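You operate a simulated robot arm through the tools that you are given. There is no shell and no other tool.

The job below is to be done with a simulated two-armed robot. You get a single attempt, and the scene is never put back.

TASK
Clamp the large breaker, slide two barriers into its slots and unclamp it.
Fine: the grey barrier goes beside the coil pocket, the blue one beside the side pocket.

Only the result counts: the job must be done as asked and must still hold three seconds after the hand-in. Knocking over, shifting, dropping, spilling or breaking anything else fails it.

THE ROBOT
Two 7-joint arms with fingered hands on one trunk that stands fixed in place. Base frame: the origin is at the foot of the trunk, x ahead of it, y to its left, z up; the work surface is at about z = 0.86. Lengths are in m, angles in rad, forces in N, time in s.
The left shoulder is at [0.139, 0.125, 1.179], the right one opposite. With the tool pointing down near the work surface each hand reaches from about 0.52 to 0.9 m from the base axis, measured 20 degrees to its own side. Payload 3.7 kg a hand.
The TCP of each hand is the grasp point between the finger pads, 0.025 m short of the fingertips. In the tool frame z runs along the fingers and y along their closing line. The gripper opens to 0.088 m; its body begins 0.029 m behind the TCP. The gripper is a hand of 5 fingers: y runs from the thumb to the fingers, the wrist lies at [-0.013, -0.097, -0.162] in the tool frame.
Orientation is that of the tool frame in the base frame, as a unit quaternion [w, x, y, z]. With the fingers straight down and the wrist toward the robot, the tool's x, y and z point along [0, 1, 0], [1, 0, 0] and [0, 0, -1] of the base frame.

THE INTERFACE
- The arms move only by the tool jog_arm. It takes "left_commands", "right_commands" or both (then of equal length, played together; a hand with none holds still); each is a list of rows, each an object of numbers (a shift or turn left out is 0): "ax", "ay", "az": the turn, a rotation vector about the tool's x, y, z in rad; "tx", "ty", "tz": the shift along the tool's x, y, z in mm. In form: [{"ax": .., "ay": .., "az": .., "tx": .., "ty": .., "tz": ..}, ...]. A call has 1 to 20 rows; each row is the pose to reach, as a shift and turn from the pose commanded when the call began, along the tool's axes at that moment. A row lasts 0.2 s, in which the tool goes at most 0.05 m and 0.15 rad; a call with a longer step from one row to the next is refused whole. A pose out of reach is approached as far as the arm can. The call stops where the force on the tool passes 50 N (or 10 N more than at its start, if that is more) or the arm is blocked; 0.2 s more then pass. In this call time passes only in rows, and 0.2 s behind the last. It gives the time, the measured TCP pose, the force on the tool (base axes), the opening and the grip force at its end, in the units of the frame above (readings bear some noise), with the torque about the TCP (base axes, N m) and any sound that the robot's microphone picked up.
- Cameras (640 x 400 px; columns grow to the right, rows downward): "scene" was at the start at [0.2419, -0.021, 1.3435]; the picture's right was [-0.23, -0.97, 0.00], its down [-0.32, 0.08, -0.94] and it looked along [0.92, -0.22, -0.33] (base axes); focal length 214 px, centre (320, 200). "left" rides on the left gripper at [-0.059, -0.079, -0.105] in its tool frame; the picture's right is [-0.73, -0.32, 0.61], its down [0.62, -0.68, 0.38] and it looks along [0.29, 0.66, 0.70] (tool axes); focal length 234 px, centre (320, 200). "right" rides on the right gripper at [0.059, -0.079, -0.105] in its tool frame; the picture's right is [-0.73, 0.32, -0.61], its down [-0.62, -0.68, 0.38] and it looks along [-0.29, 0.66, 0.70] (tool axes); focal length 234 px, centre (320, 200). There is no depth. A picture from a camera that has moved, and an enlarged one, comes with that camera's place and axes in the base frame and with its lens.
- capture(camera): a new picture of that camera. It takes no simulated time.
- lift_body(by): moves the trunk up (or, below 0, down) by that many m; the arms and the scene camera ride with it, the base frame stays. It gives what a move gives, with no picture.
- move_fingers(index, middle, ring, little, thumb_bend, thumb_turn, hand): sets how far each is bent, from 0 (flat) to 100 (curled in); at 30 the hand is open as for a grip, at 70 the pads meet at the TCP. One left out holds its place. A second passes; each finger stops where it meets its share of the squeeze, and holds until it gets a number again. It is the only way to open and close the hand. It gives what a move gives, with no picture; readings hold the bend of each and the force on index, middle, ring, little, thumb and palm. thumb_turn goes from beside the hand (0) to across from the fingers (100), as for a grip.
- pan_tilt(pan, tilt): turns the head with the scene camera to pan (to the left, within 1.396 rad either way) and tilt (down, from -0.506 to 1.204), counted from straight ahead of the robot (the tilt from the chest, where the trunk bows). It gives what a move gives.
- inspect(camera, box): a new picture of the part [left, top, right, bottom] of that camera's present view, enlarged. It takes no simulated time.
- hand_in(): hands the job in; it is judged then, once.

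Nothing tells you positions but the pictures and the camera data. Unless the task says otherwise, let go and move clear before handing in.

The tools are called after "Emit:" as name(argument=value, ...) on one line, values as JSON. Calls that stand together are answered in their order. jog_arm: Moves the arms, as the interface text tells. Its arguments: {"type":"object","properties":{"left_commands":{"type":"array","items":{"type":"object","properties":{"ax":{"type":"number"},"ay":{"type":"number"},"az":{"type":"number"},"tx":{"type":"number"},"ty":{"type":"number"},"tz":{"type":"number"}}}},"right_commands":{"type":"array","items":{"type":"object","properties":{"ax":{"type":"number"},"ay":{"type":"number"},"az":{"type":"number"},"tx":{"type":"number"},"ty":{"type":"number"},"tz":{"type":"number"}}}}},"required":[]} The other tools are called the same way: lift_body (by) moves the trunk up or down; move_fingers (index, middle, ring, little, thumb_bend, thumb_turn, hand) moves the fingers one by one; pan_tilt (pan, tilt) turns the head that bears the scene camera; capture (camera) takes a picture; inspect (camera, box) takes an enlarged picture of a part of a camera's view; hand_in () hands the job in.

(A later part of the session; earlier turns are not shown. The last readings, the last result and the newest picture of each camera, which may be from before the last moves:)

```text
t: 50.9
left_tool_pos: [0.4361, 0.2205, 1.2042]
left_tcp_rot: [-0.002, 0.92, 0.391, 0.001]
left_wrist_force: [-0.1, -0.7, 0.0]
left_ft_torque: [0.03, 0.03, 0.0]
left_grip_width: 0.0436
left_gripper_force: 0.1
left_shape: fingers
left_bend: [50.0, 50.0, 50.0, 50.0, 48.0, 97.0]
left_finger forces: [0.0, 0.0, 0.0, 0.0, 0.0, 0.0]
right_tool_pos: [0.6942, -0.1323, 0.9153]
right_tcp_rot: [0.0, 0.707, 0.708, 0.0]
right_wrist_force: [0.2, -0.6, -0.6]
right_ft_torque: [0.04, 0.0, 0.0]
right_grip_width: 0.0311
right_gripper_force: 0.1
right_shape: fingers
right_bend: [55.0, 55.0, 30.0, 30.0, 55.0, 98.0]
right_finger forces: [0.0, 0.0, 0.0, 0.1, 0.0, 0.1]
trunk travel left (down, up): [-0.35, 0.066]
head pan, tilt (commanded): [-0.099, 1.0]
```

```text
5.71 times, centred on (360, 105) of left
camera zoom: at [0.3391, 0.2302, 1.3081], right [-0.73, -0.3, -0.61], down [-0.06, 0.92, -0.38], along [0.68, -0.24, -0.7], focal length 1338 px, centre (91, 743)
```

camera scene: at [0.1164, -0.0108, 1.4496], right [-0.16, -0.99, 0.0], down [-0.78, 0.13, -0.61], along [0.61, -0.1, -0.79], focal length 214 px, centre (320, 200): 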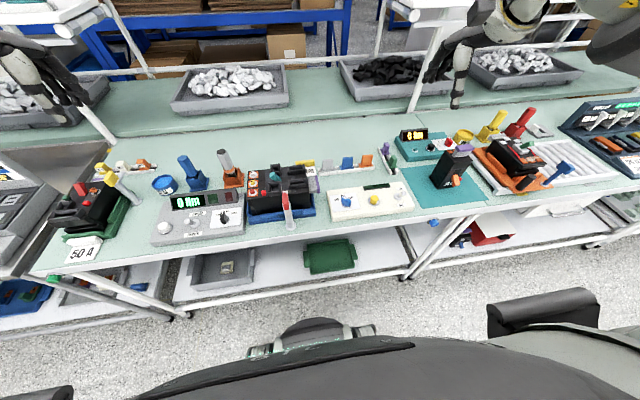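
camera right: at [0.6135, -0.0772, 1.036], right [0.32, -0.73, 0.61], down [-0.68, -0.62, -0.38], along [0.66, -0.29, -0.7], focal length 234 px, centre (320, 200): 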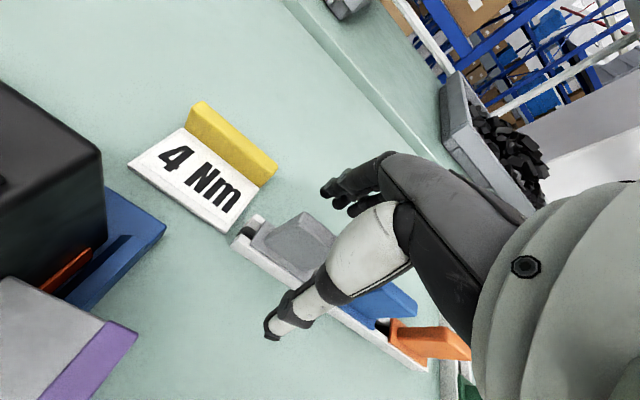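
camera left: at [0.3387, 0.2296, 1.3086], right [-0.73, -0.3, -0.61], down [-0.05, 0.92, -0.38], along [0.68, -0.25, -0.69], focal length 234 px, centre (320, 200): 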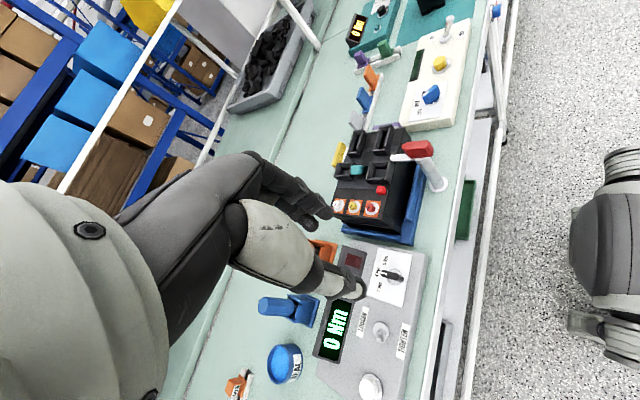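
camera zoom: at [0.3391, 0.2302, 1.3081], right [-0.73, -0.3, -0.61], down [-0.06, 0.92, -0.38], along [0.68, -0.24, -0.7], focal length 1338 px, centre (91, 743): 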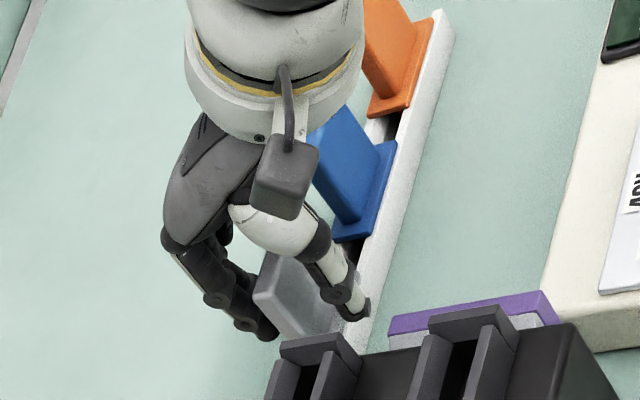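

Emit:
move_fingers(hand="right", index=62, middle=62, thumb_bend=62)

Emit:
inspect(camera="right", box=[220, 150, 400, 320])

```text
t: 51.9
left_tool_pos: [0.4374, 0.2205, 1.2048]
left_tcp_rot: [-0.002, 0.92, 0.392, 0.001]
left_wrist_force: [-0.3, 0.2, -0.3]
left_ft_torque: [0.01, 0.0, -0.02]
left_grip_width: 0.0432
left_gripper_force: 0.1
left_shape: fingers
left_bend: [50.0, 50.0, 50.0, 50.0, 48.0, 97.0]
left_finger forces: [0.1, 0.0, 0.0, 0.0, 0.1, 0.1]
right_tool_pos: [0.693, -0.1328, 0.9148]
right_tcp_rot: [0.0, 0.707, 0.707, 0.0]
right_wrist_force: [-0.6, 0.1, 1.2]
right_ft_torque: [-0.02, 0.0, -0.02]
right_grip_width: 0.0158
right_gripper_force: 0.1
right_shape: fingers
right_bend: [62.0, 62.0, 30.0, 30.0, 62.0, 98.0]
right_finger forces: [0.0, 0.1, 0.1, 0.0, 0.1, 0.0]
trunk travel left (down, up): [-0.35, 0.066]
head pan, tilt (commanded): [-0.099, 1.0]
```

```text
2.35 times, centred on (310, 235) of right
camera zoom: at [0.6136, -0.0734, 1.0226], right [0.32, -0.73, 0.61], down [-0.68, -0.62, -0.38], along [0.66, -0.29, -0.7], focal length 551 px, centre (344, 118)
```

zoom: 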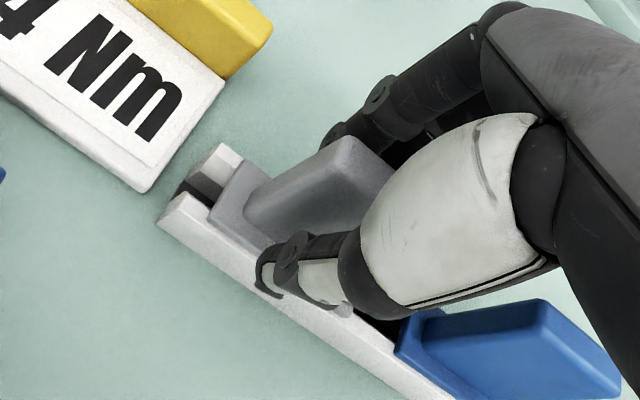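

Emit:
move_fingers(hand="right", index=66, middle=66, thumb_bend=66)

Emit:
inspect(camera="right", box=[220, 150, 400, 320])

```text
t: 52.9
left_tool_pos: [0.4373, 0.2206, 1.2054]
left_tcp_rot: [-0.001, 0.92, 0.391, 0.001]
left_wrist_force: [1.0, -1.1, 0.2]
left_ft_torque: [0.01, 0.0, -0.01]
left_grip_width: 0.0431
left_gripper_force: 0.2
left_shape: fingers
left_bend: [50.0, 50.0, 50.0, 50.0, 48.0, 97.0]
left_finger forces: [0.1, 0.1, 0.0, 0.0, 0.0, 0.0]
right_tool_pos: [0.6932, -0.1326, 0.9151]
right_tcp_rot: [0.0, 0.707, 0.707, -0.001]
right_wrist_force: [-0.3, -1.1, 0.0]
right_ft_torque: [0.02, -0.01, 0.0]
right_grip_width: 0.0086
right_gripper_force: 1.2
right_shape: fingers
right_bend: [65.0, 65.0, 30.0, 30.0, 65.0, 98.0]
right_finger forces: [0.4, 0.3, 0.0, 0.0, 0.4, 0.0]
trunk travel left (down, up): [-0.35, 0.066]
head pan, tilt (commanded): [-0.099, 1.0]
```

```text
2.35 times, centred on (310, 235) of right
camera zoom: at [0.6136, -0.0733, 1.0226], right [0.32, -0.73, 0.61], down [-0.68, -0.62, -0.38], along [0.66, -0.29, -0.7], focal length 551 px, centre (344, 118)
```

zoom: 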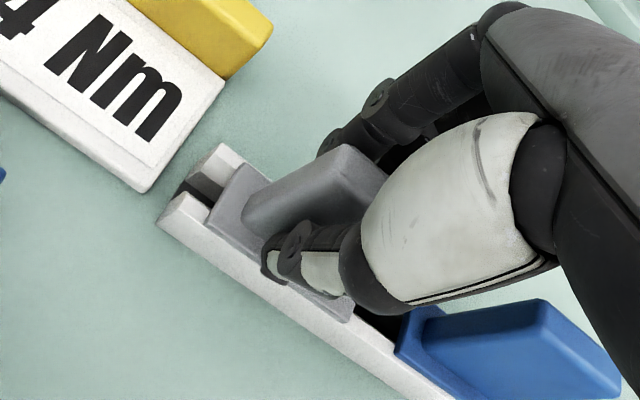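

Contact is centred with equal light forces. Now I squeeze more firmly.

Emit:
move_fingers(hand="right", index=75, middle=75, thumb_bend=75)

Emit:
inspect(camera="right", box=[220, 150, 400, 320])

```text
t: 53.9
left_tool_pos: [0.4367, 0.2199, 1.2046]
left_tcp_rot: [-0.001, 0.92, 0.392, 0.001]
left_wrist_force: [0.6, -0.4, -0.6]
left_ft_torque: [0.05, -0.01, -0.03]
left_grip_width: 0.0437
left_gripper_force: 0.0
left_shape: fingers
left_bend: [50.0, 50.0, 50.0, 50.0, 48.0, 97.0]
left_finger forces: [0.0, 0.0, 0.0, 0.0, 0.1, 0.0]
right_tool_pos: [0.6929, -0.1309, 0.9154]
right_tcp_rot: [0.0, 0.707, 0.708, 0.0]
right_wrist_force: [1.0, 0.0, -0.3]
right_ft_torque: [-0.01, -0.04, 0.06]
right_grip_width: 0.0051
right_gripper_force: 10.5
right_shape: fingers
right_bend: [73.0, 73.0, 30.0, 30.0, 66.0, 97.0]
right_finger forces: [5.9, 4.9, 0.0, 0.1, 10.1, 0.0]
trunk travel left (down, up): [-0.35, 0.066]
head pan, tilt (commanded): [-0.099, 1.0]
```

```text
2.35 times, centred on (310, 235) of right
camera zoom: at [0.6137, -0.0733, 1.0226], right [0.32, -0.73, 0.61], down [-0.68, -0.62, -0.38], along [0.66, -0.29, -0.7], focal length 551 px, centre (344, 118)
```

zoom: 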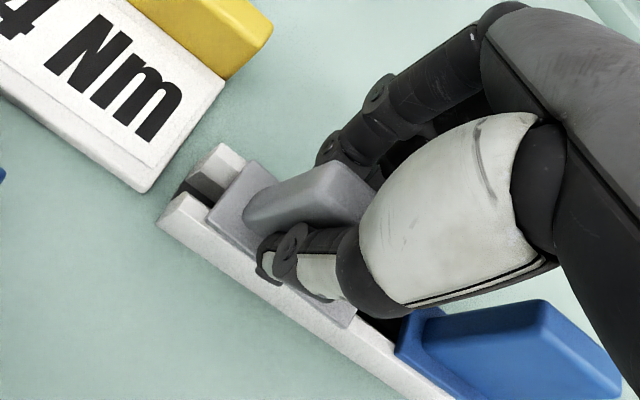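

Emit:
inspect(camera="right", box=[270, 190, 340, 260])

Emit:
inspect(camera="left", box=[335, 90, 385, 140])

Emit:
inspect(camera="scene", box=[315, 130, 365, 180])

```text
5.71 times, centred on (305, 225) of right
camera zoom: at [0.6137, -0.0733, 1.0226], right [0.32, -0.73, 0.61], down [-0.68, -0.62, -0.38], along [0.66, -0.29, -0.7], focal length 1338 px, centre (406, 57)
```

zoom: 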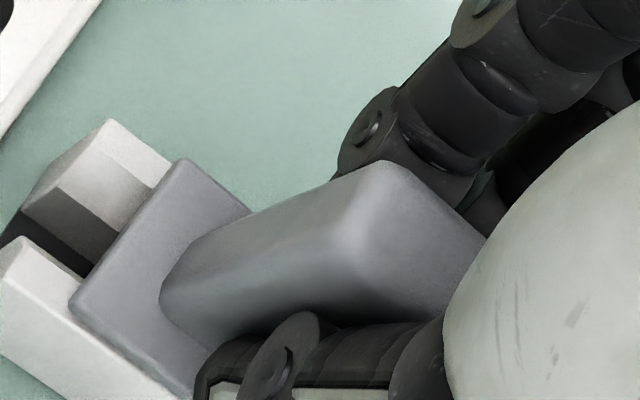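

```text
8.00 times, centred on (360, 115) of left
camera zoom: at [0.3392, 0.2302, 1.3081], right [-0.73, -0.3, -0.61], down [-0.06, 0.92, -0.38], along [0.68, -0.24, -0.7], focal length 1873 px, centre (0, 880)
```

zoom: 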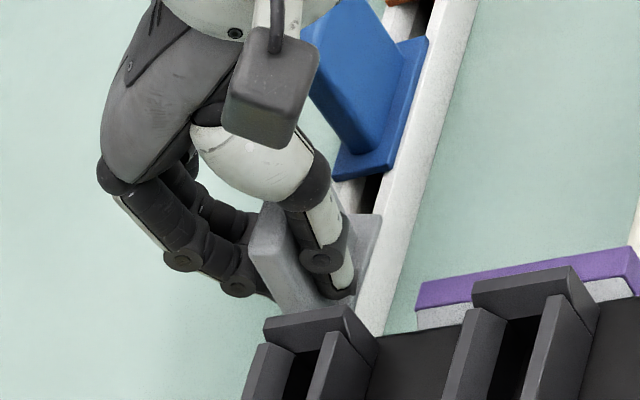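

```text
8.00 times, centred on (340, 155) of scene
camera zoom: at [0.1172, -0.0103, 1.4493], right [-0.15, -0.99, 0.0], down [-0.78, 0.12, -0.61], along [0.61, -0.09, -0.79], focal length 1716 px, centre (160, 560)
```

zoom: 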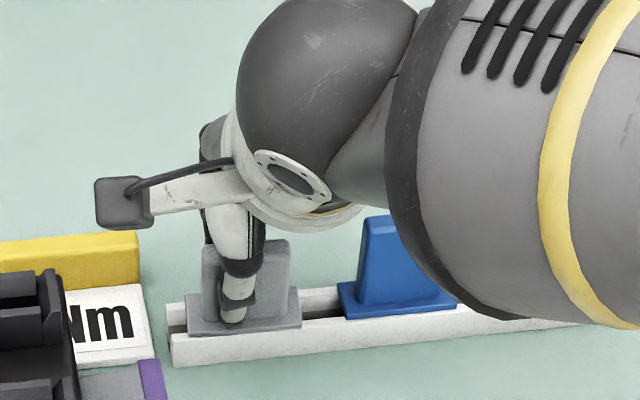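

The fingers overpower the thumb, tilting the barrier toward the robot. I ease off and re-squeeze with the thumb commanded further so it stays upright.

Emit:
move_fingers(hand="right", index=65, middle=65, thumb_bend=65)

Emit:
inspect(camera="right", box=[260, 180, 350, 260])

Emit:
move_fingers(hand="right", index=67, middle=67, thumb_bend=70)

Emit:
inspect(camera="right", box=[260, 180, 350, 260])

```text
t: 54.9
left_tool_pos: [0.4368, 0.2193, 1.2045]
left_tcp_rot: [-0.001, 0.92, 0.391, 0.002]
left_wrist_force: [0.1, -0.4, -0.3]
left_ft_torque: [0.02, 0.02, 0.04]
left_grip_width: 0.0434
left_gripper_force: 0.0
left_shape: fingers
left_bend: [50.0, 50.0, 50.0, 50.0, 48.0, 97.0]
left_finger forces: [0.1, 0.0, 0.0, 0.0, 0.0, 0.0]
right_tool_pos: [0.6941, -0.1328, 0.9143]
right_tcp_rot: [0.0, 0.707, 0.707, 0.0]
right_wrist_force: [0.9, 1.1, 0.6]
right_ft_torque: [0.03, -0.01, 0.01]
right_grip_width: 0.0093
right_gripper_force: 0.1
right_shape: fingers
right_bend: [65.0, 65.0, 30.0, 30.0, 65.0, 97.0]
right_finger forces: [0.1, 0.1, 0.0, 0.0, 0.0, 0.1]
trunk travel left (down, up): [-0.35, 0.066]
head pan, tilt (commanded): [-0.099, 1.0]
```

```text
5.00 times, centred on (305, 220) of right
camera zoom: at [0.6136, -0.0733, 1.0226], right [0.32, -0.73, 0.61], down [-0.68, -0.62, -0.38], along [0.66, -0.29, -0.7], focal length 1171 px, centre (395, 100)
```

zoom: 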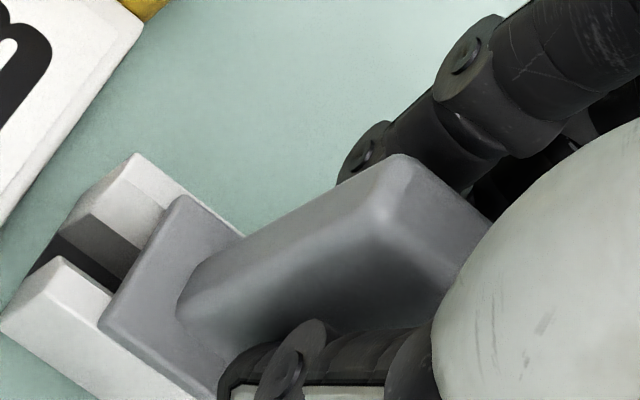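

```text
t: 55.9
left_tool_pos: [0.436, 0.2197, 1.2038]
left_tcp_rot: [-0.001, 0.92, 0.392, 0.001]
left_wrist_force: [-0.1, 0.6, -0.7]
left_ft_torque: [0.0, -0.02, -0.02]
left_grip_width: 0.0432
left_gripper_force: 0.0
left_shape: fingers
left_bend: [50.0, 50.0, 50.0, 50.0, 48.0, 97.0]
left_finger forces: [0.1, 0.0, 0.0, 0.1, 0.1, 0.0]
right_tool_pos: [0.6928, -0.132, 0.9148]
right_tcp_rot: [0.0, 0.707, 0.707, 0.0]
right_wrist_force: [0.2, 0.6, 0.4]
right_ft_torque: [0.02, -0.02, -0.03]
right_grip_width: 0.0068
right_gripper_force: 1.5
right_shape: fingers
right_bend: [65.0, 66.0, 30.0, 30.0, 67.0, 97.0]
right_finger forces: [1.3, 0.9, 0.0, 0.0, 2.0, 0.0]
trunk travel left (down, up): [-0.35, 0.066]
head pan, tilt (commanded): [-0.099, 1.0]
```

```text
5.00 times, centred on (305, 220) of right
camera zoom: at [0.6137, -0.0734, 1.0226], right [0.32, -0.73, 0.61], down [-0.68, -0.62, -0.38], along [0.66, -0.29, -0.7], focal length 1171 px, centre (395, 100)
```

zoom: 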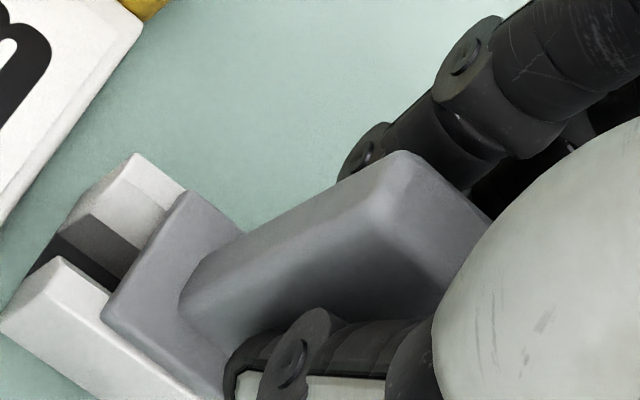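

Emit:
inspect(camera="left", box=[335, 90, 385, 140])

Emit:
inspect(camera="scene", box=[315, 130, 365, 180])

```text
8.00 times, centred on (360, 115) of left
camera zoom: at [0.3391, 0.2301, 1.3081], right [-0.73, -0.3, -0.61], down [-0.06, 0.92, -0.38], along [0.68, -0.24, -0.7], focal length 1873 px, centre (0, 880)
```

zoom: 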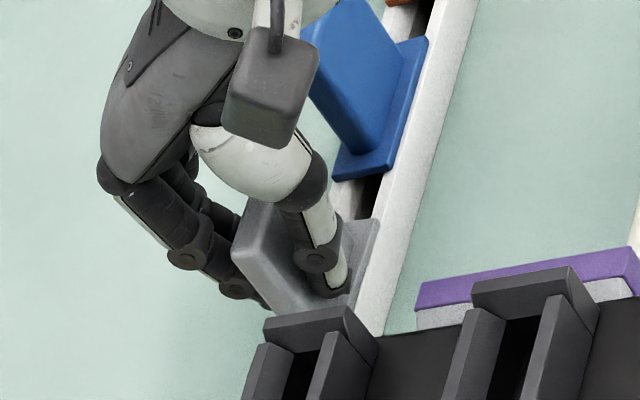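

```text
8.00 times, centred on (340, 155) of scene
camera zoom: at [0.1171, -0.0103, 1.4493], right [-0.15, -0.99, 0.0], down [-0.78, 0.12, -0.61], along [0.61, -0.09, -0.79], focal length 1716 px, centre (160, 560)
```

zoom: 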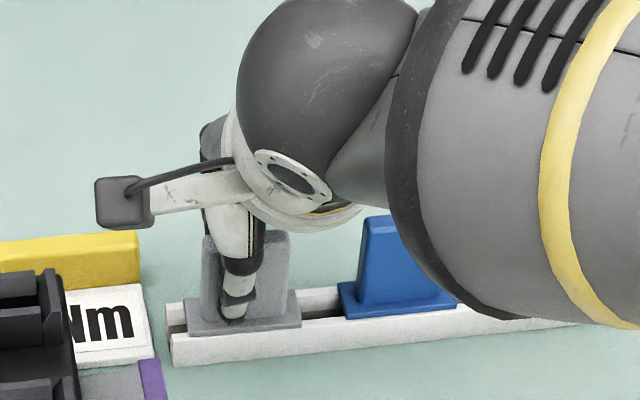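

Upright now. I increase the squeeze with the thumb leading.

Emit:
move_fingers(hand="right", index=69, middle=69, thumb_bend=75)

Emit:
inspect(camera="left", box=[335, 90, 385, 140])

Emit:
inspect(camera="right", box=[260, 180, 350, 260])

```text
t: 56.9
left_tool_pos: [0.4371, 0.2206, 1.2036]
left_tcp_rot: [-0.001, 0.92, 0.392, 0.001]
left_wrist_force: [-0.7, -0.2, 0.0]
left_ft_torque: [0.0, -0.01, 0.04]
left_grip_width: 0.0435
left_gripper_force: 0.2
left_shape: fingers
left_bend: [50.0, 50.0, 50.0, 50.0, 48.0, 97.0]
left_finger forces: [0.1, 0.0, 0.0, 0.1, 0.0, 0.0]
right_tool_pos: [0.6939, -0.1329, 0.9162]
right_tcp_rot: [0.0, 0.707, 0.707, 0.0]
right_wrist_force: [1.0, -0.4, -0.1]
right_ft_torque: [-0.01, -0.06, 0.02]
right_grip_width: 0.0054
right_gripper_force: 5.5
right_shape: fingers
right_bend: [65.0, 66.0, 30.0, 30.0, 69.0, 97.0]
right_finger forces: [3.4, 2.6, 0.0, 0.0, 4.9, 0.0]
trunk travel left (down, up): [-0.35, 0.066]
head pan, tilt (commanded): [-0.099, 1.0]
```

```text
8.00 times, centred on (360, 115) of left
camera zoom: at [0.3392, 0.2301, 1.3081], right [-0.73, -0.3, -0.61], down [-0.06, 0.92, -0.38], along [0.68, -0.24, -0.7], focal length 1873 px, centre (0, 880)
```

zoom: 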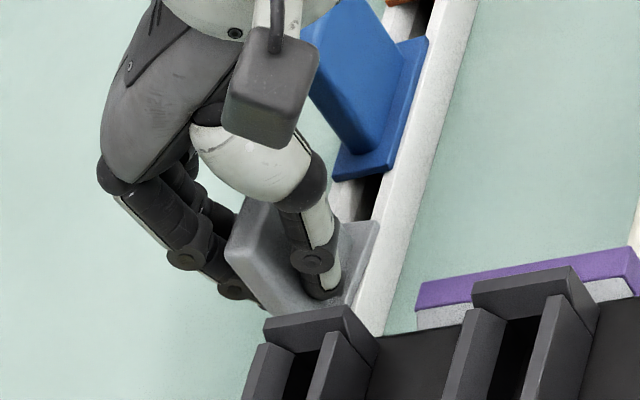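

```text
5.00 times, centred on (305, 220) of right
camera zoom: at [0.6138, -0.0734, 1.0226], right [0.32, -0.73, 0.61], down [-0.68, -0.62, -0.38], along [0.66, -0.29, -0.7], focal length 1171 px, centre (395, 100)
```

zoom: 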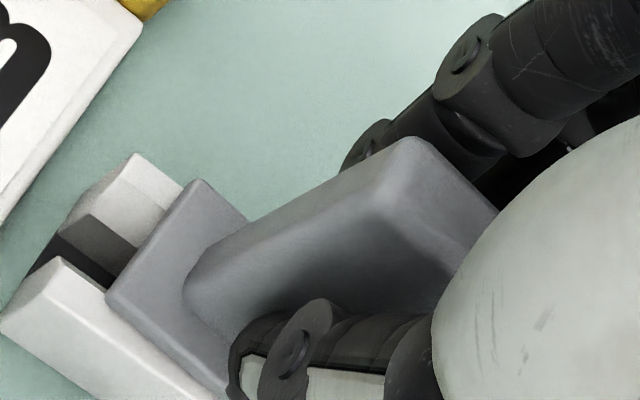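

I lift the grey barrier slowly out of the rack.

Emit:
jog_arm(right_commands=[{"tz": -5}, {"tz": -12}, {"tz": -22}, {"tz": -35}, {"tz": -50}, {"tz": -70}])

Emit:
inspect(camera="right", box=[220, 150, 400, 320])

Emit:
inspect(camera="left", box=[320, 60, 400, 140])

Emit:
inspect(camera="scene", box=[300, 110, 380, 180])

```text
t: 58.3
left_tool_pos: [0.4365, 0.22, 1.2047]
left_tcp_rot: [-0.002, 0.92, 0.392, 0.002]
left_wrist_force: [0.2, 0.0, -0.5]
left_ft_torque: [0.0, 0.01, 0.01]
left_grip_width: 0.0435
left_gripper_force: 0.1
left_shape: fingers
left_bend: [50.0, 50.0, 50.0, 50.0, 48.0, 97.0]
left_finger forces: [0.0, 0.0, 0.0, 0.1, 0.0, 0.0]
right_tool_pos: [0.693, -0.1325, 0.9847]
right_tcp_rot: [-0.001, 0.707, 0.707, -0.001]
right_wrist_force: [-0.1, 0.2, -0.4]
right_ft_torque: [-0.03, -0.01, -0.01]
right_grip_width: 0.0056
right_gripper_force: 5.5
right_shape: fingers
right_bend: [64.0, 67.0, 30.0, 30.0, 71.0, 96.0]
right_finger forces: [3.8, 1.5, 0.0, 0.0, 5.3, 0.0]
trunk travel left (down, up): [-0.35, 0.066]
head pan, tilt (commanded): [-0.099, 1.0]
```

```text
2.35 times, centred on (310, 235) of right
camera zoom: at [0.6134, -0.0736, 1.0922], right [0.32, -0.73, 0.61], down [-0.68, -0.62, -0.38], along [0.66, -0.29, -0.7], focal length 551 px, centre (344, 118)
```

zoom: 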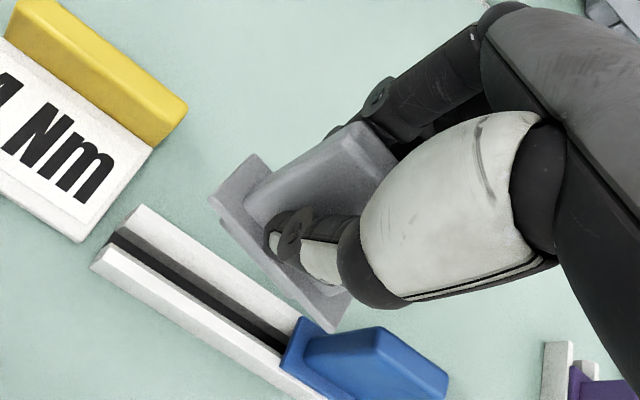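

```text
5.00 times, centred on (360, 100) of left
camera zoom: at [0.3388, 0.2302, 1.3082], right [-0.73, -0.3, -0.61], down [-0.06, 0.92, -0.38], along [0.68, -0.24, -0.7], focal length 1171 px, centre (120, 700)
```

zoom: 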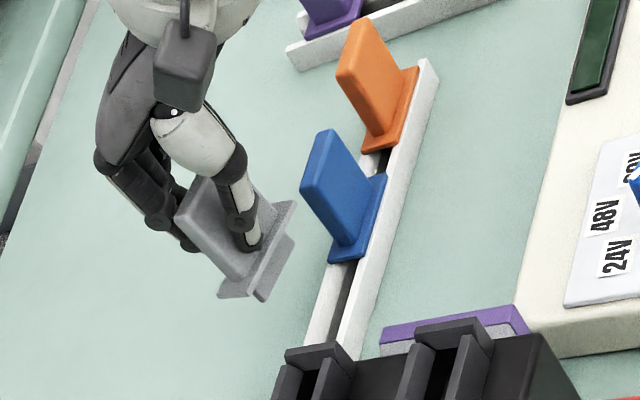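

```text
5.71 times, centred on (340, 145) of scene
camera zoom: at [0.1158, -0.0156, 1.4494], right [-0.22, -0.98, 0.0], down [-0.77, 0.17, -0.61], along [0.6, -0.13, -0.79], focal length 1226 px, centre (206, 514)
```

zoom: 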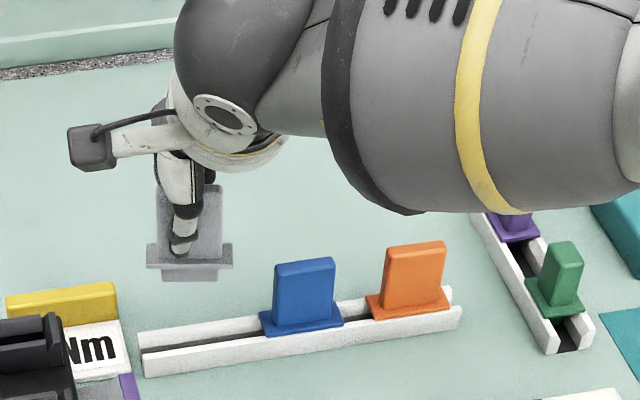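

The barrier is out, but yawed about 13° clockwise in the grip. I lift further and turn the hand 13° counter-clockwise to square the barrier, moving toward the breaker.

Emit:
jog_arm(right_commands=[{"tz": -35}, {"tz": -70}, {"tz": -105, "az": -0.08}, {"tz": -105, "az": -0.16, "tx": 15, "ty": -18}, {"tz": -105, "az": -0.23, "tx": 35, "ty": -42}, {"tz": -105, "az": -0.23, "tx": 58, "ty": -70}, {"tz": -105, "az": -0.23, "tx": 80, "ty": -97}])

Emit:
capture(camera="right")

Emit:
inspect(camera="left", box=[320, 60, 430, 160])

Emit:
inspect(camera="scene", box=[250, 100, 350, 200])

```text
t: 59.9
left_tool_pos: [0.4374, 0.2198, 1.2046]
left_tcp_rot: [-0.002, 0.92, 0.392, 0.002]
left_wrist_force: [-1.2, -0.1, -0.3]
left_ft_torque: [0.0, -0.05, 0.01]
left_grip_width: 0.0432
left_gripper_force: 0.1
left_shape: fingers
left_bend: [50.0, 50.0, 50.0, 50.0, 48.0, 97.0]
left_finger forces: [0.1, 0.1, 0.0, 0.0, 0.1, 0.1]
right_tool_pos: [0.5995, -0.0507, 1.0895]
right_tcp_rot: [0.0, 0.621, 0.784, 0.0]
right_wrist_force: [-0.1, -0.4, 0.0]
right_ft_torque: [0.01, -0.02, 0.0]
right_grip_width: 0.0056
right_gripper_force: 5.1
right_shape: fingers
right_bend: [64.0, 67.0, 30.0, 30.0, 71.0, 96.0]
right_finger forces: [3.7, 1.4, 0.0, 0.1, 5.2, 0.0]
trunk travel left (down, up): [-0.35, 0.066]
head pan, tilt (commanded): [-0.099, 1.0]
```

```text
taken
camera right: at [0.5069, -0.0115, 1.1972], right [0.48, -0.63, 0.61], down [-0.52, -0.76, -0.38], along [0.71, -0.13, -0.7], focal length 234 px, centre (320, 200)
```

right: 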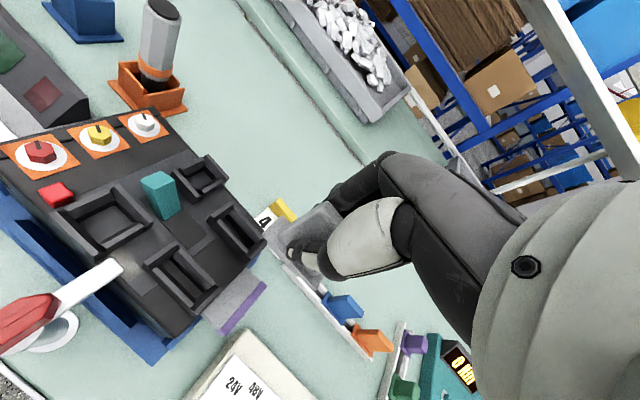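

```text
4.00 times, centred on (375, 110) of left
camera zoom: at [0.3389, 0.2305, 1.3081], right [-0.73, -0.3, -0.61], down [-0.06, 0.92, -0.38], along [0.68, -0.24, -0.7], focal length 937 px, centre (100, 560)
```

zoom: 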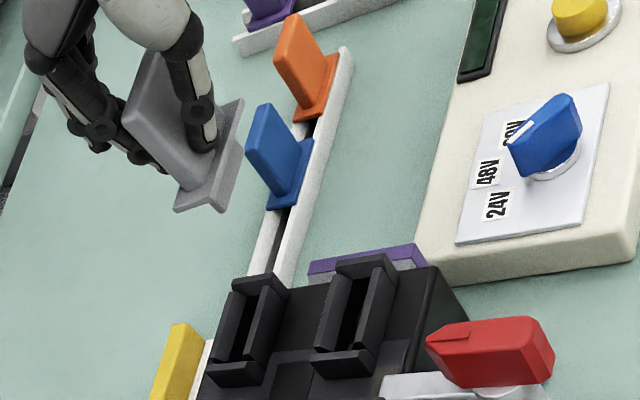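

```text
4.00 times, centred on (300, 150) of scene
camera zoom: at [0.1134, -0.0213, 1.4484], right [-0.3, -0.95, 0.0], down [-0.76, 0.24, -0.6], along [0.57, -0.18, -0.8], focal length 858 px, centre (400, 400)
```

zoom: 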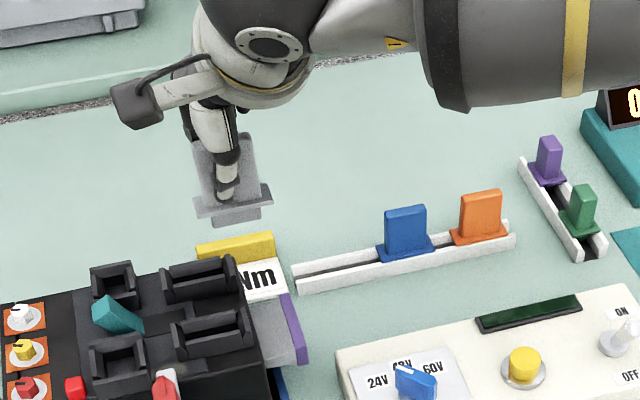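

Emit:
inspect(camera="left", box=[325, 60, 390, 120])

Emit:
inspect(camera="right", box=[260, 180, 360, 290])

Emit:
inspect(camera="scene", box=[285, 120, 335, 160])

```text
6.67 times, centred on (358, 90) of left
camera zoom: at [0.3389, 0.2305, 1.3081], right [-0.73, -0.3, -0.61], down [-0.06, 0.92, -0.38], along [0.68, -0.24, -0.7], focal length 1561 px, centre (70, 933)
```

zoom: 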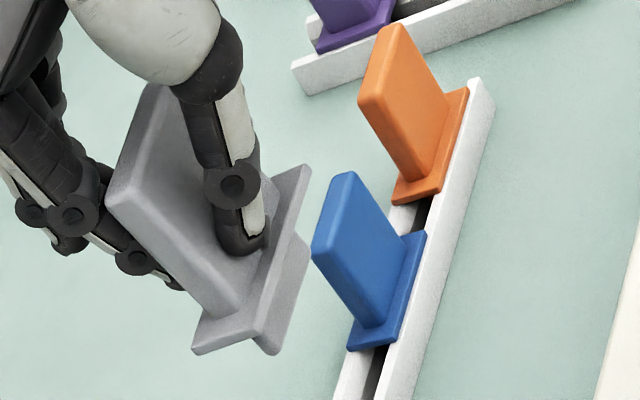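

```text
3.64 times, centred on (310, 235) of right
camera zoom: at [0.5069, -0.0115, 1.1972], right [0.48, -0.63, 0.61], down [-0.52, -0.76, -0.38], along [0.71, -0.13, -0.7], focal length 852 px, centre (356, 73)
```

zoom: 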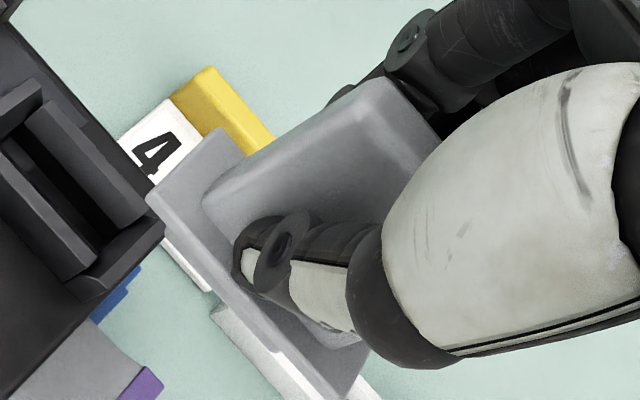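

```text
10.00 times, centred on (310, 140) of scene
camera zoom: at [0.1134, -0.0213, 1.4484], right [-0.3, -0.95, 0.0], down [-0.76, 0.24, -0.6], along [0.57, -0.18, -0.8], focal length 2145 px, centre (420, 800)
```

zoom: 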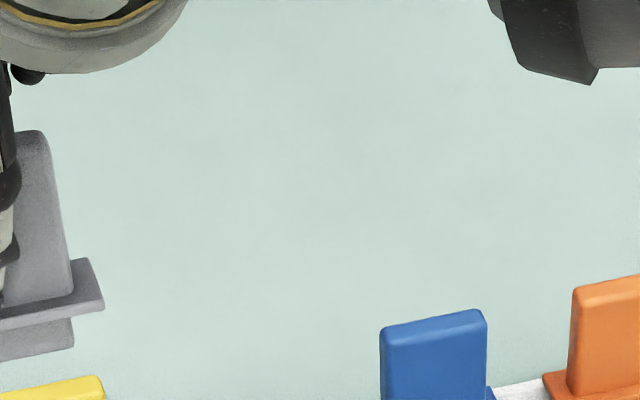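

The barrier is square and nearly upright now. I measure the front slot from the right wrist camera at this pose (same camera that measured the barrier).

Emit:
inspect(camera="right", box=[130, 230, 230, 320])

Emit:
inspect(camera="right", box=[190, 190, 280, 280])

```text
4.44 times, centred on (180, 275) of right
camera zoom: at [0.5069, -0.0115, 1.1972], right [0.48, -0.63, 0.61], down [-0.52, -0.76, -0.38], along [0.71, -0.13, -0.7], focal length 1041 px, centre (942, -133)
```

zoom: 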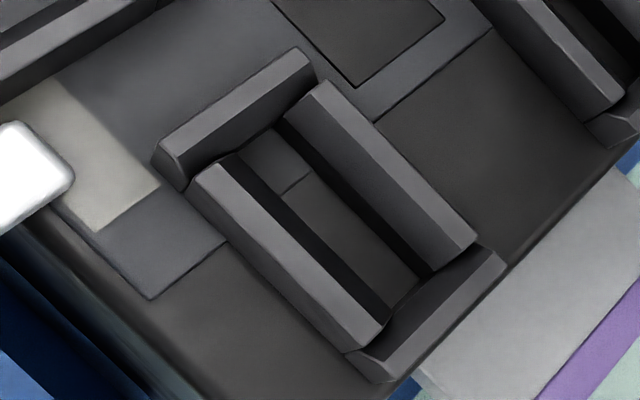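

```text
4.44 times, centred on (235, 235) of right
camera zoom: at [0.5069, -0.0115, 1.1972], right [0.48, -0.63, 0.61], down [-0.52, -0.76, -0.38], along [0.71, -0.13, -0.7], focal length 1041 px, centre (698, 44)
```

zoom: 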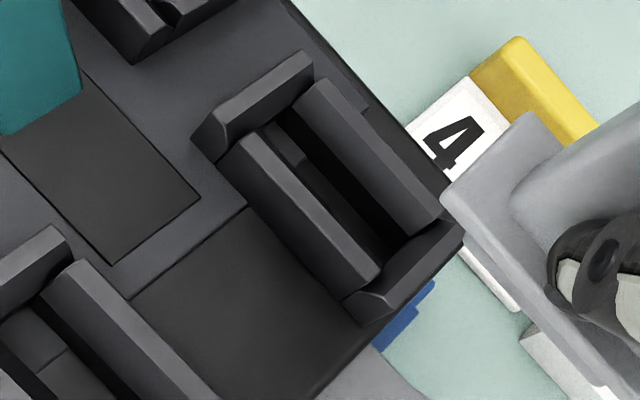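

Slot outer frame measured at (+46, −3) mm and the flange at (+88, −39) mm from the same camera, so I shift (−42, +36) mm and hover above the front slot.

Emit:
jog_arm(right_commands=[{"tx": 22, "ty": -16}, {"tx": 44.6, "ty": -32.7}, {"tx": 44.6, "ty": -32.7, "tz": 15}, {"tx": 44.6, "ty": -32.7, "tz": 28}])

Emit:
capture(camera="right")

Emit:
inspect(camera="left", box=[330, 80, 430, 170])

Emit:
inspect(camera="scene", box=[230, 110, 330, 200])

```text
t: 60.9
left_tool_pos: [0.4377, 0.2206, 1.2043]
left_tcp_rot: [-0.002, 0.92, 0.391, 0.002]
left_wrist_force: [0.1, 0.5, -0.3]
left_ft_torque: [0.0, -0.01, 0.01]
left_grip_width: 0.0435
left_gripper_force: 0.1
left_shape: fingers
left_bend: [50.0, 50.0, 50.0, 50.0, 48.0, 97.0]
left_finger forces: [0.0, 0.0, 0.0, 0.0, 0.0, 0.0]
right_tool_pos: [0.5543, -0.0171, 1.0601]
right_tcp_rot: [0.001, 0.62, 0.784, 0.0]
right_wrist_force: [0.7, 0.1, 0.1]
right_ft_torque: [0.04, 0.01, 0.04]
right_grip_width: 0.0054
right_gripper_force: 4.8
right_shape: fingers
right_bend: [64.0, 67.0, 30.0, 30.0, 71.0, 96.0]
right_finger forces: [3.8, 1.3, 0.1, 0.0, 5.3, 0.0]
trunk travel left (down, up): [-0.35, 0.066]
head pan, tilt (commanded): [-0.099, 1.0]
```

```text
taken
camera right: at [0.4633, 0.0236, 1.1692], right [0.48, -0.63, 0.61], down [-0.52, -0.76, -0.38], along [0.71, -0.13, -0.7], focal length 234 px, centre (320, 200)
```

right: 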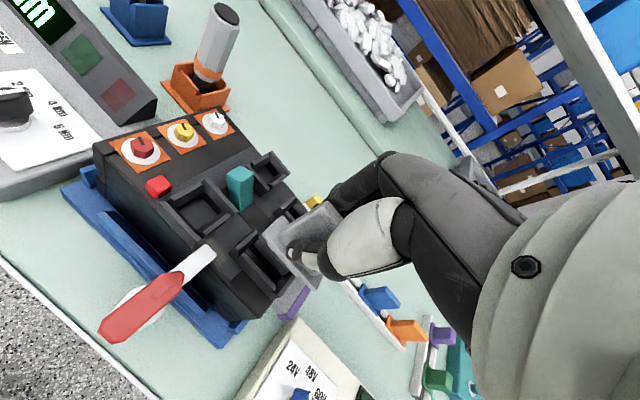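

```text
4.44 times, centred on (380, 125) of left
camera zoom: at [0.3391, 0.2303, 1.3081], right [-0.73, -0.3, -0.61], down [-0.06, 0.92, -0.38], along [0.68, -0.24, -0.7], focal length 1041 px, centre (53, 533)
```

zoom: 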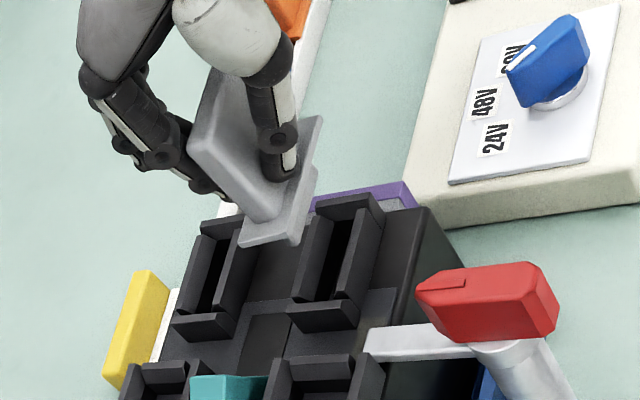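

```text
4.44 times, centred on (280, 155) of scene
camera zoom: at [0.1151, -0.019, 1.4491], right [-0.26, -0.96, 0.0], down [-0.76, 0.21, -0.61], along [0.59, -0.16, -0.79], focal length 953 px, centre (498, 400)
```

zoom: 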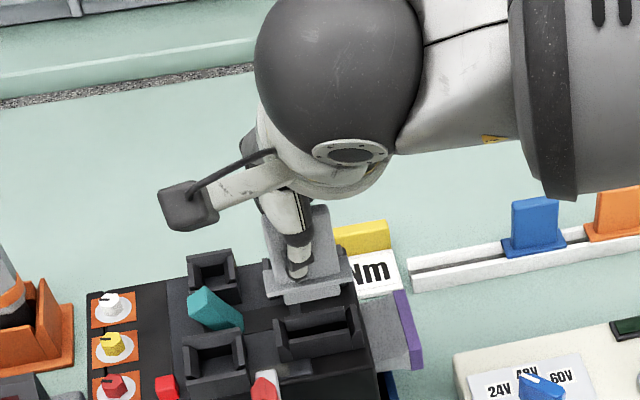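

Emit:
inspect(camera="right", box=[225, 195, 325, 295])

Emit:
inspect(camera="left", box=[360, 90, 420, 160])

Emit:
inspect(camera="scene", box=[270, 150, 320, 200])

```text
4.00 times, centred on (275, 245) of right
camera zoom: at [0.4633, 0.0236, 1.1692], right [0.48, -0.63, 0.61], down [-0.52, -0.76, -0.38], along [0.71, -0.13, -0.7], focal length 937 px, centre (500, 20)
```

zoom: 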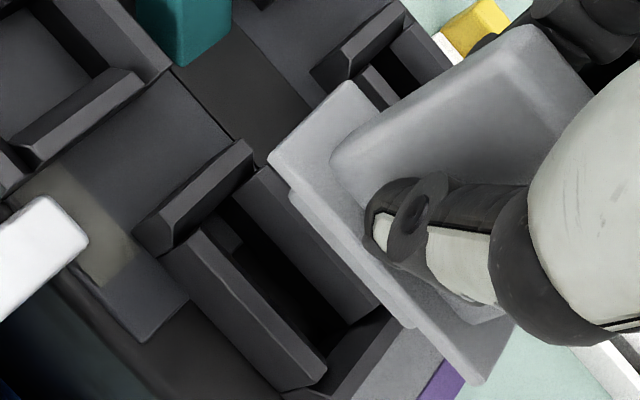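

```text
5.71 times, centred on (390, 125) of left
camera zoom: at [0.3391, 0.2303, 1.3081], right [-0.73, -0.3, -0.61], down [-0.06, 0.92, -0.38], along [0.68, -0.24, -0.7], focal length 1338 px, centre (-80, 629)
```

zoom: 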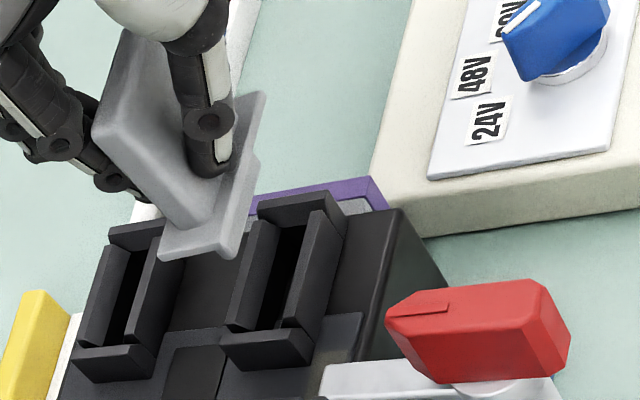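

```text
8.00 times, centred on (295, 175) of scene
camera zoom: at [0.1151, -0.019, 1.4491], right [-0.26, -0.96, 0.0], down [-0.76, 0.21, -0.61], along [0.59, -0.16, -0.79], focal length 1716 px, centre (520, 400)
```

zoom: 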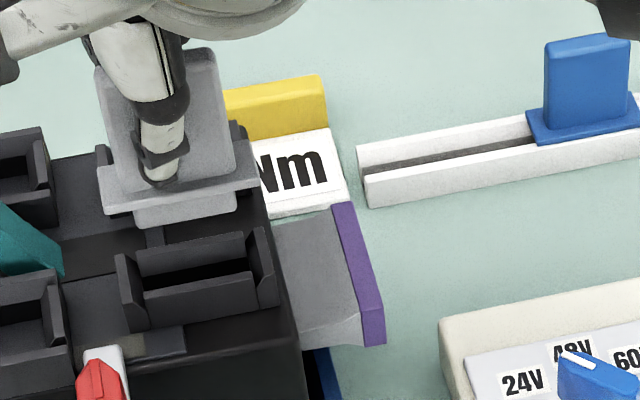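

Emit:
inspect(camera="right", box=[235, 205, 305, 275])

Emit:
inspect(camera="left", box=[370, 100, 410, 150])

Emit:
inspect(camera="scene", box=[275, 160, 305, 190])

```text
5.71 times, centred on (270, 240) of right
camera zoom: at [0.4633, 0.0236, 1.1692], right [0.48, -0.63, 0.61], down [-0.52, -0.76, -0.38], along [0.71, -0.13, -0.7], focal length 1338 px, centre (606, -29)
```

zoom: 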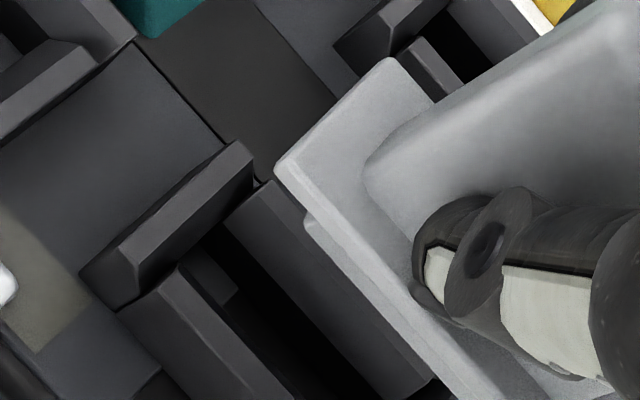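

```text
8.00 times, centred on (390, 125) of left
camera zoom: at [0.3391, 0.2303, 1.3081], right [-0.73, -0.3, -0.61], down [-0.06, 0.92, -0.38], along [0.68, -0.24, -0.7], focal length 1873 px, centre (-240, 800)
```

zoom: 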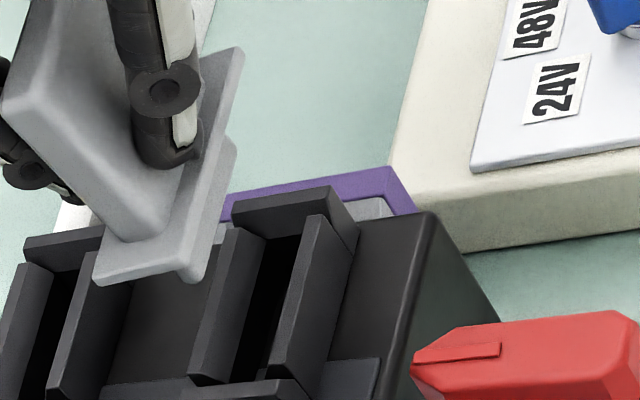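

```text
13.33 times, centred on (290, 175) of scene
camera zoom: at [0.1151, -0.019, 1.4491], right [-0.26, -0.96, 0.0], down [-0.76, 0.21, -0.61], along [0.59, -0.16, -0.79], focal length 2860 px, centre (720, 533)
```

zoom: 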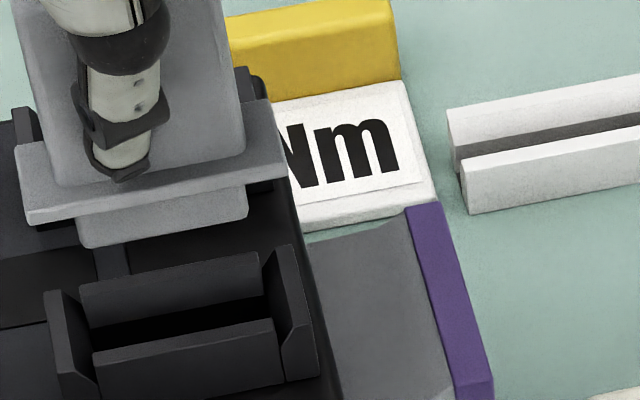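

Alignment is within about 1 mm in x and 2 mm in y. I correct (−0.6, +1.8 mm) and descend 18 mm to just above the slot mouth.

Emit:
jog_arm(right_commands=[{"tx": 1.9, "ty": -0.2, "tz": 6}, {"tx": 1.9, "ty": -0.2, "tz": 12}, {"tx": 1.9, "ty": -0.2, "tz": 18}])

Emit:
inspect(camera="left", box=[370, 100, 420, 160])

Emit:
inspect(camera="scene", box=[270, 155, 310, 195])

Emit:
inspect(camera="right", box=[235, 195, 325, 285])

```text
t: 61.7
left_tool_pos: [0.4368, 0.2201, 1.2043]
left_tcp_rot: [-0.002, 0.92, 0.391, 0.002]
left_wrist_force: [-0.1, -0.3, 0.2]
left_ft_torque: [0.0, -0.04, 0.01]
left_grip_width: 0.0433
left_gripper_force: 0.1
left_shape: fingers
left_bend: [50.0, 50.0, 50.0, 50.0, 48.0, 97.0]
left_finger forces: [0.0, 0.0, 0.1, 0.0, 0.0, 0.0]
right_tool_pos: [0.5543, -0.0146, 1.0425]
right_tcp_rot: [-0.001, 0.621, 0.784, -0.001]
right_wrist_force: [-0.2, -0.3, -0.7]
right_ft_torque: [0.01, 0.05, 0.01]
right_grip_width: 0.0057
right_gripper_force: 5.4
right_shape: fingers
right_bend: [64.0, 67.0, 30.0, 30.0, 71.0, 96.0]
right_finger forces: [3.7, 1.4, 0.0, 0.0, 5.1, 0.0]
trunk travel left (down, up): [-0.35, 0.066]
head pan, tilt (commanded): [-0.099, 1.0]
```

```text
6.67 times, centred on (395, 130) of left
camera zoom: at [0.3392, 0.2302, 1.3081], right [-0.73, -0.3, -0.61], down [-0.06, 0.92, -0.38], along [0.68, -0.24, -0.7], focal length 1561 px, centre (-180, 667)
```

zoom: 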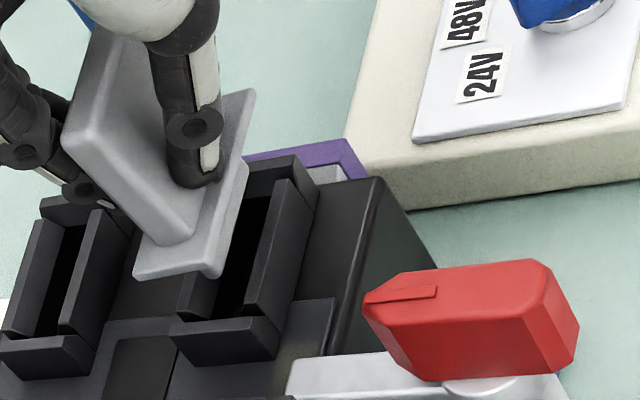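

```text
10.00 times, centred on (290, 175) of scene
camera zoom: at [0.1157, -0.0174, 1.4493], right [-0.24, -0.97, 0.0], down [-0.77, 0.19, -0.61], along [0.59, -0.15, -0.79], focal length 2145 px, centre (620, 450)
```

zoom: 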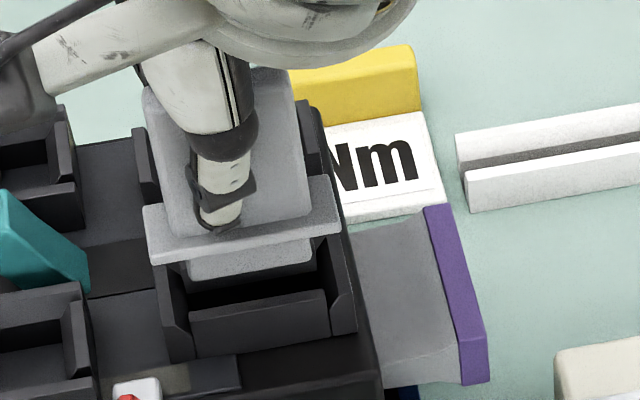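

```text
4.44 times, centred on (280, 240) of right
camera zoom: at [0.4626, 0.0246, 1.1507], right [0.48, -0.63, 0.61], down [-0.52, -0.76, -0.38], along [0.7, -0.13, -0.7], focal length 1041 px, centre (498, 22)
```

zoom: 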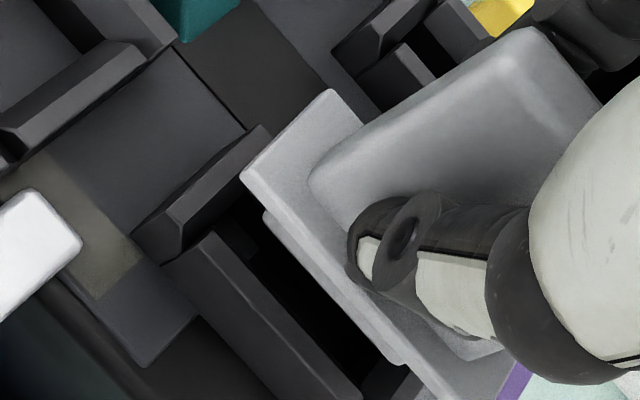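

Emit:
inspect(camera="left", box=[380, 115, 410, 150])

Emit:
inspect(camera="scene", box=[278, 165, 304, 189])

Emit:
inspect(camera="right", box=[250, 210, 300, 270])

```text
11.43 times, centred on (395, 132) of left
camera zoom: at [0.3392, 0.2302, 1.3081], right [-0.73, -0.3, -0.61], down [-0.06, 0.92, -0.38], along [0.68, -0.24, -0.7], focal length 2676 px, centre (-537, 971)
```

zoom: 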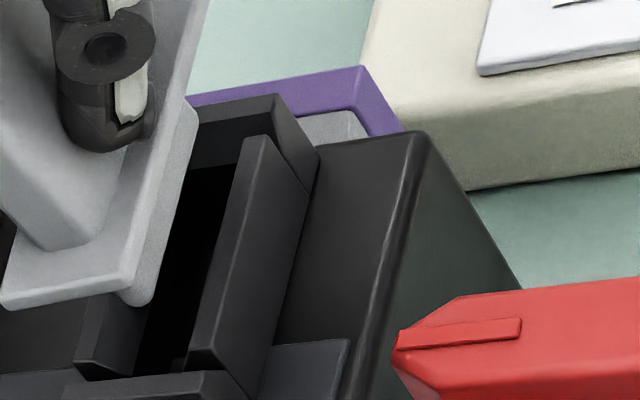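

```text
16.00 times, centred on (291, 177) of scene
camera zoom: at [0.1157, -0.0174, 1.4493], right [-0.24, -0.97, 0.0], down [-0.77, 0.19, -0.61], along [0.59, -0.15, -0.79], focal length 3432 px, centre (784, 568)
```

zoom: 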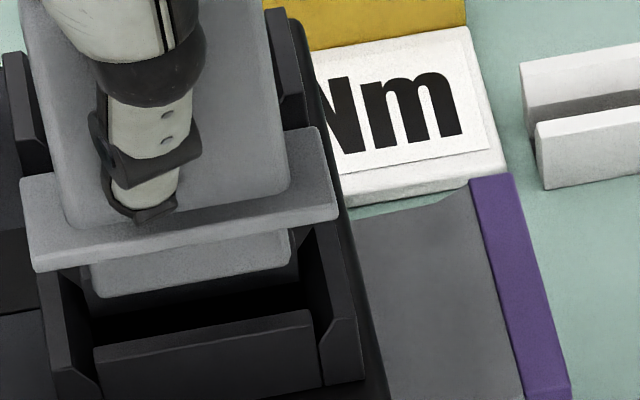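

```text
6.67 times, centred on (275, 240) of right
camera zoom: at [0.4626, 0.0246, 1.1507], right [0.48, -0.63, 0.61], down [-0.52, -0.76, -0.38], along [0.7, -0.13, -0.7], focal length 1561 px, centre (620, -67)
```

zoom: 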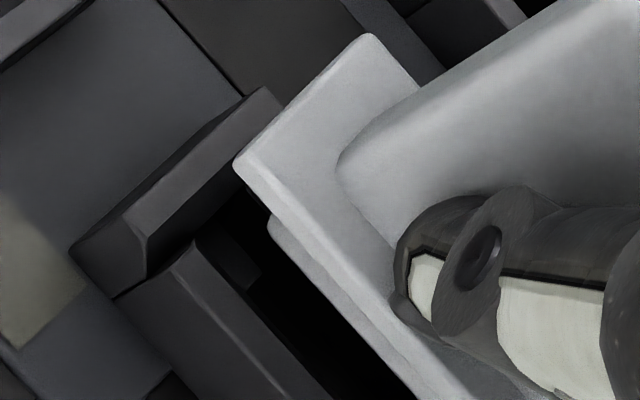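

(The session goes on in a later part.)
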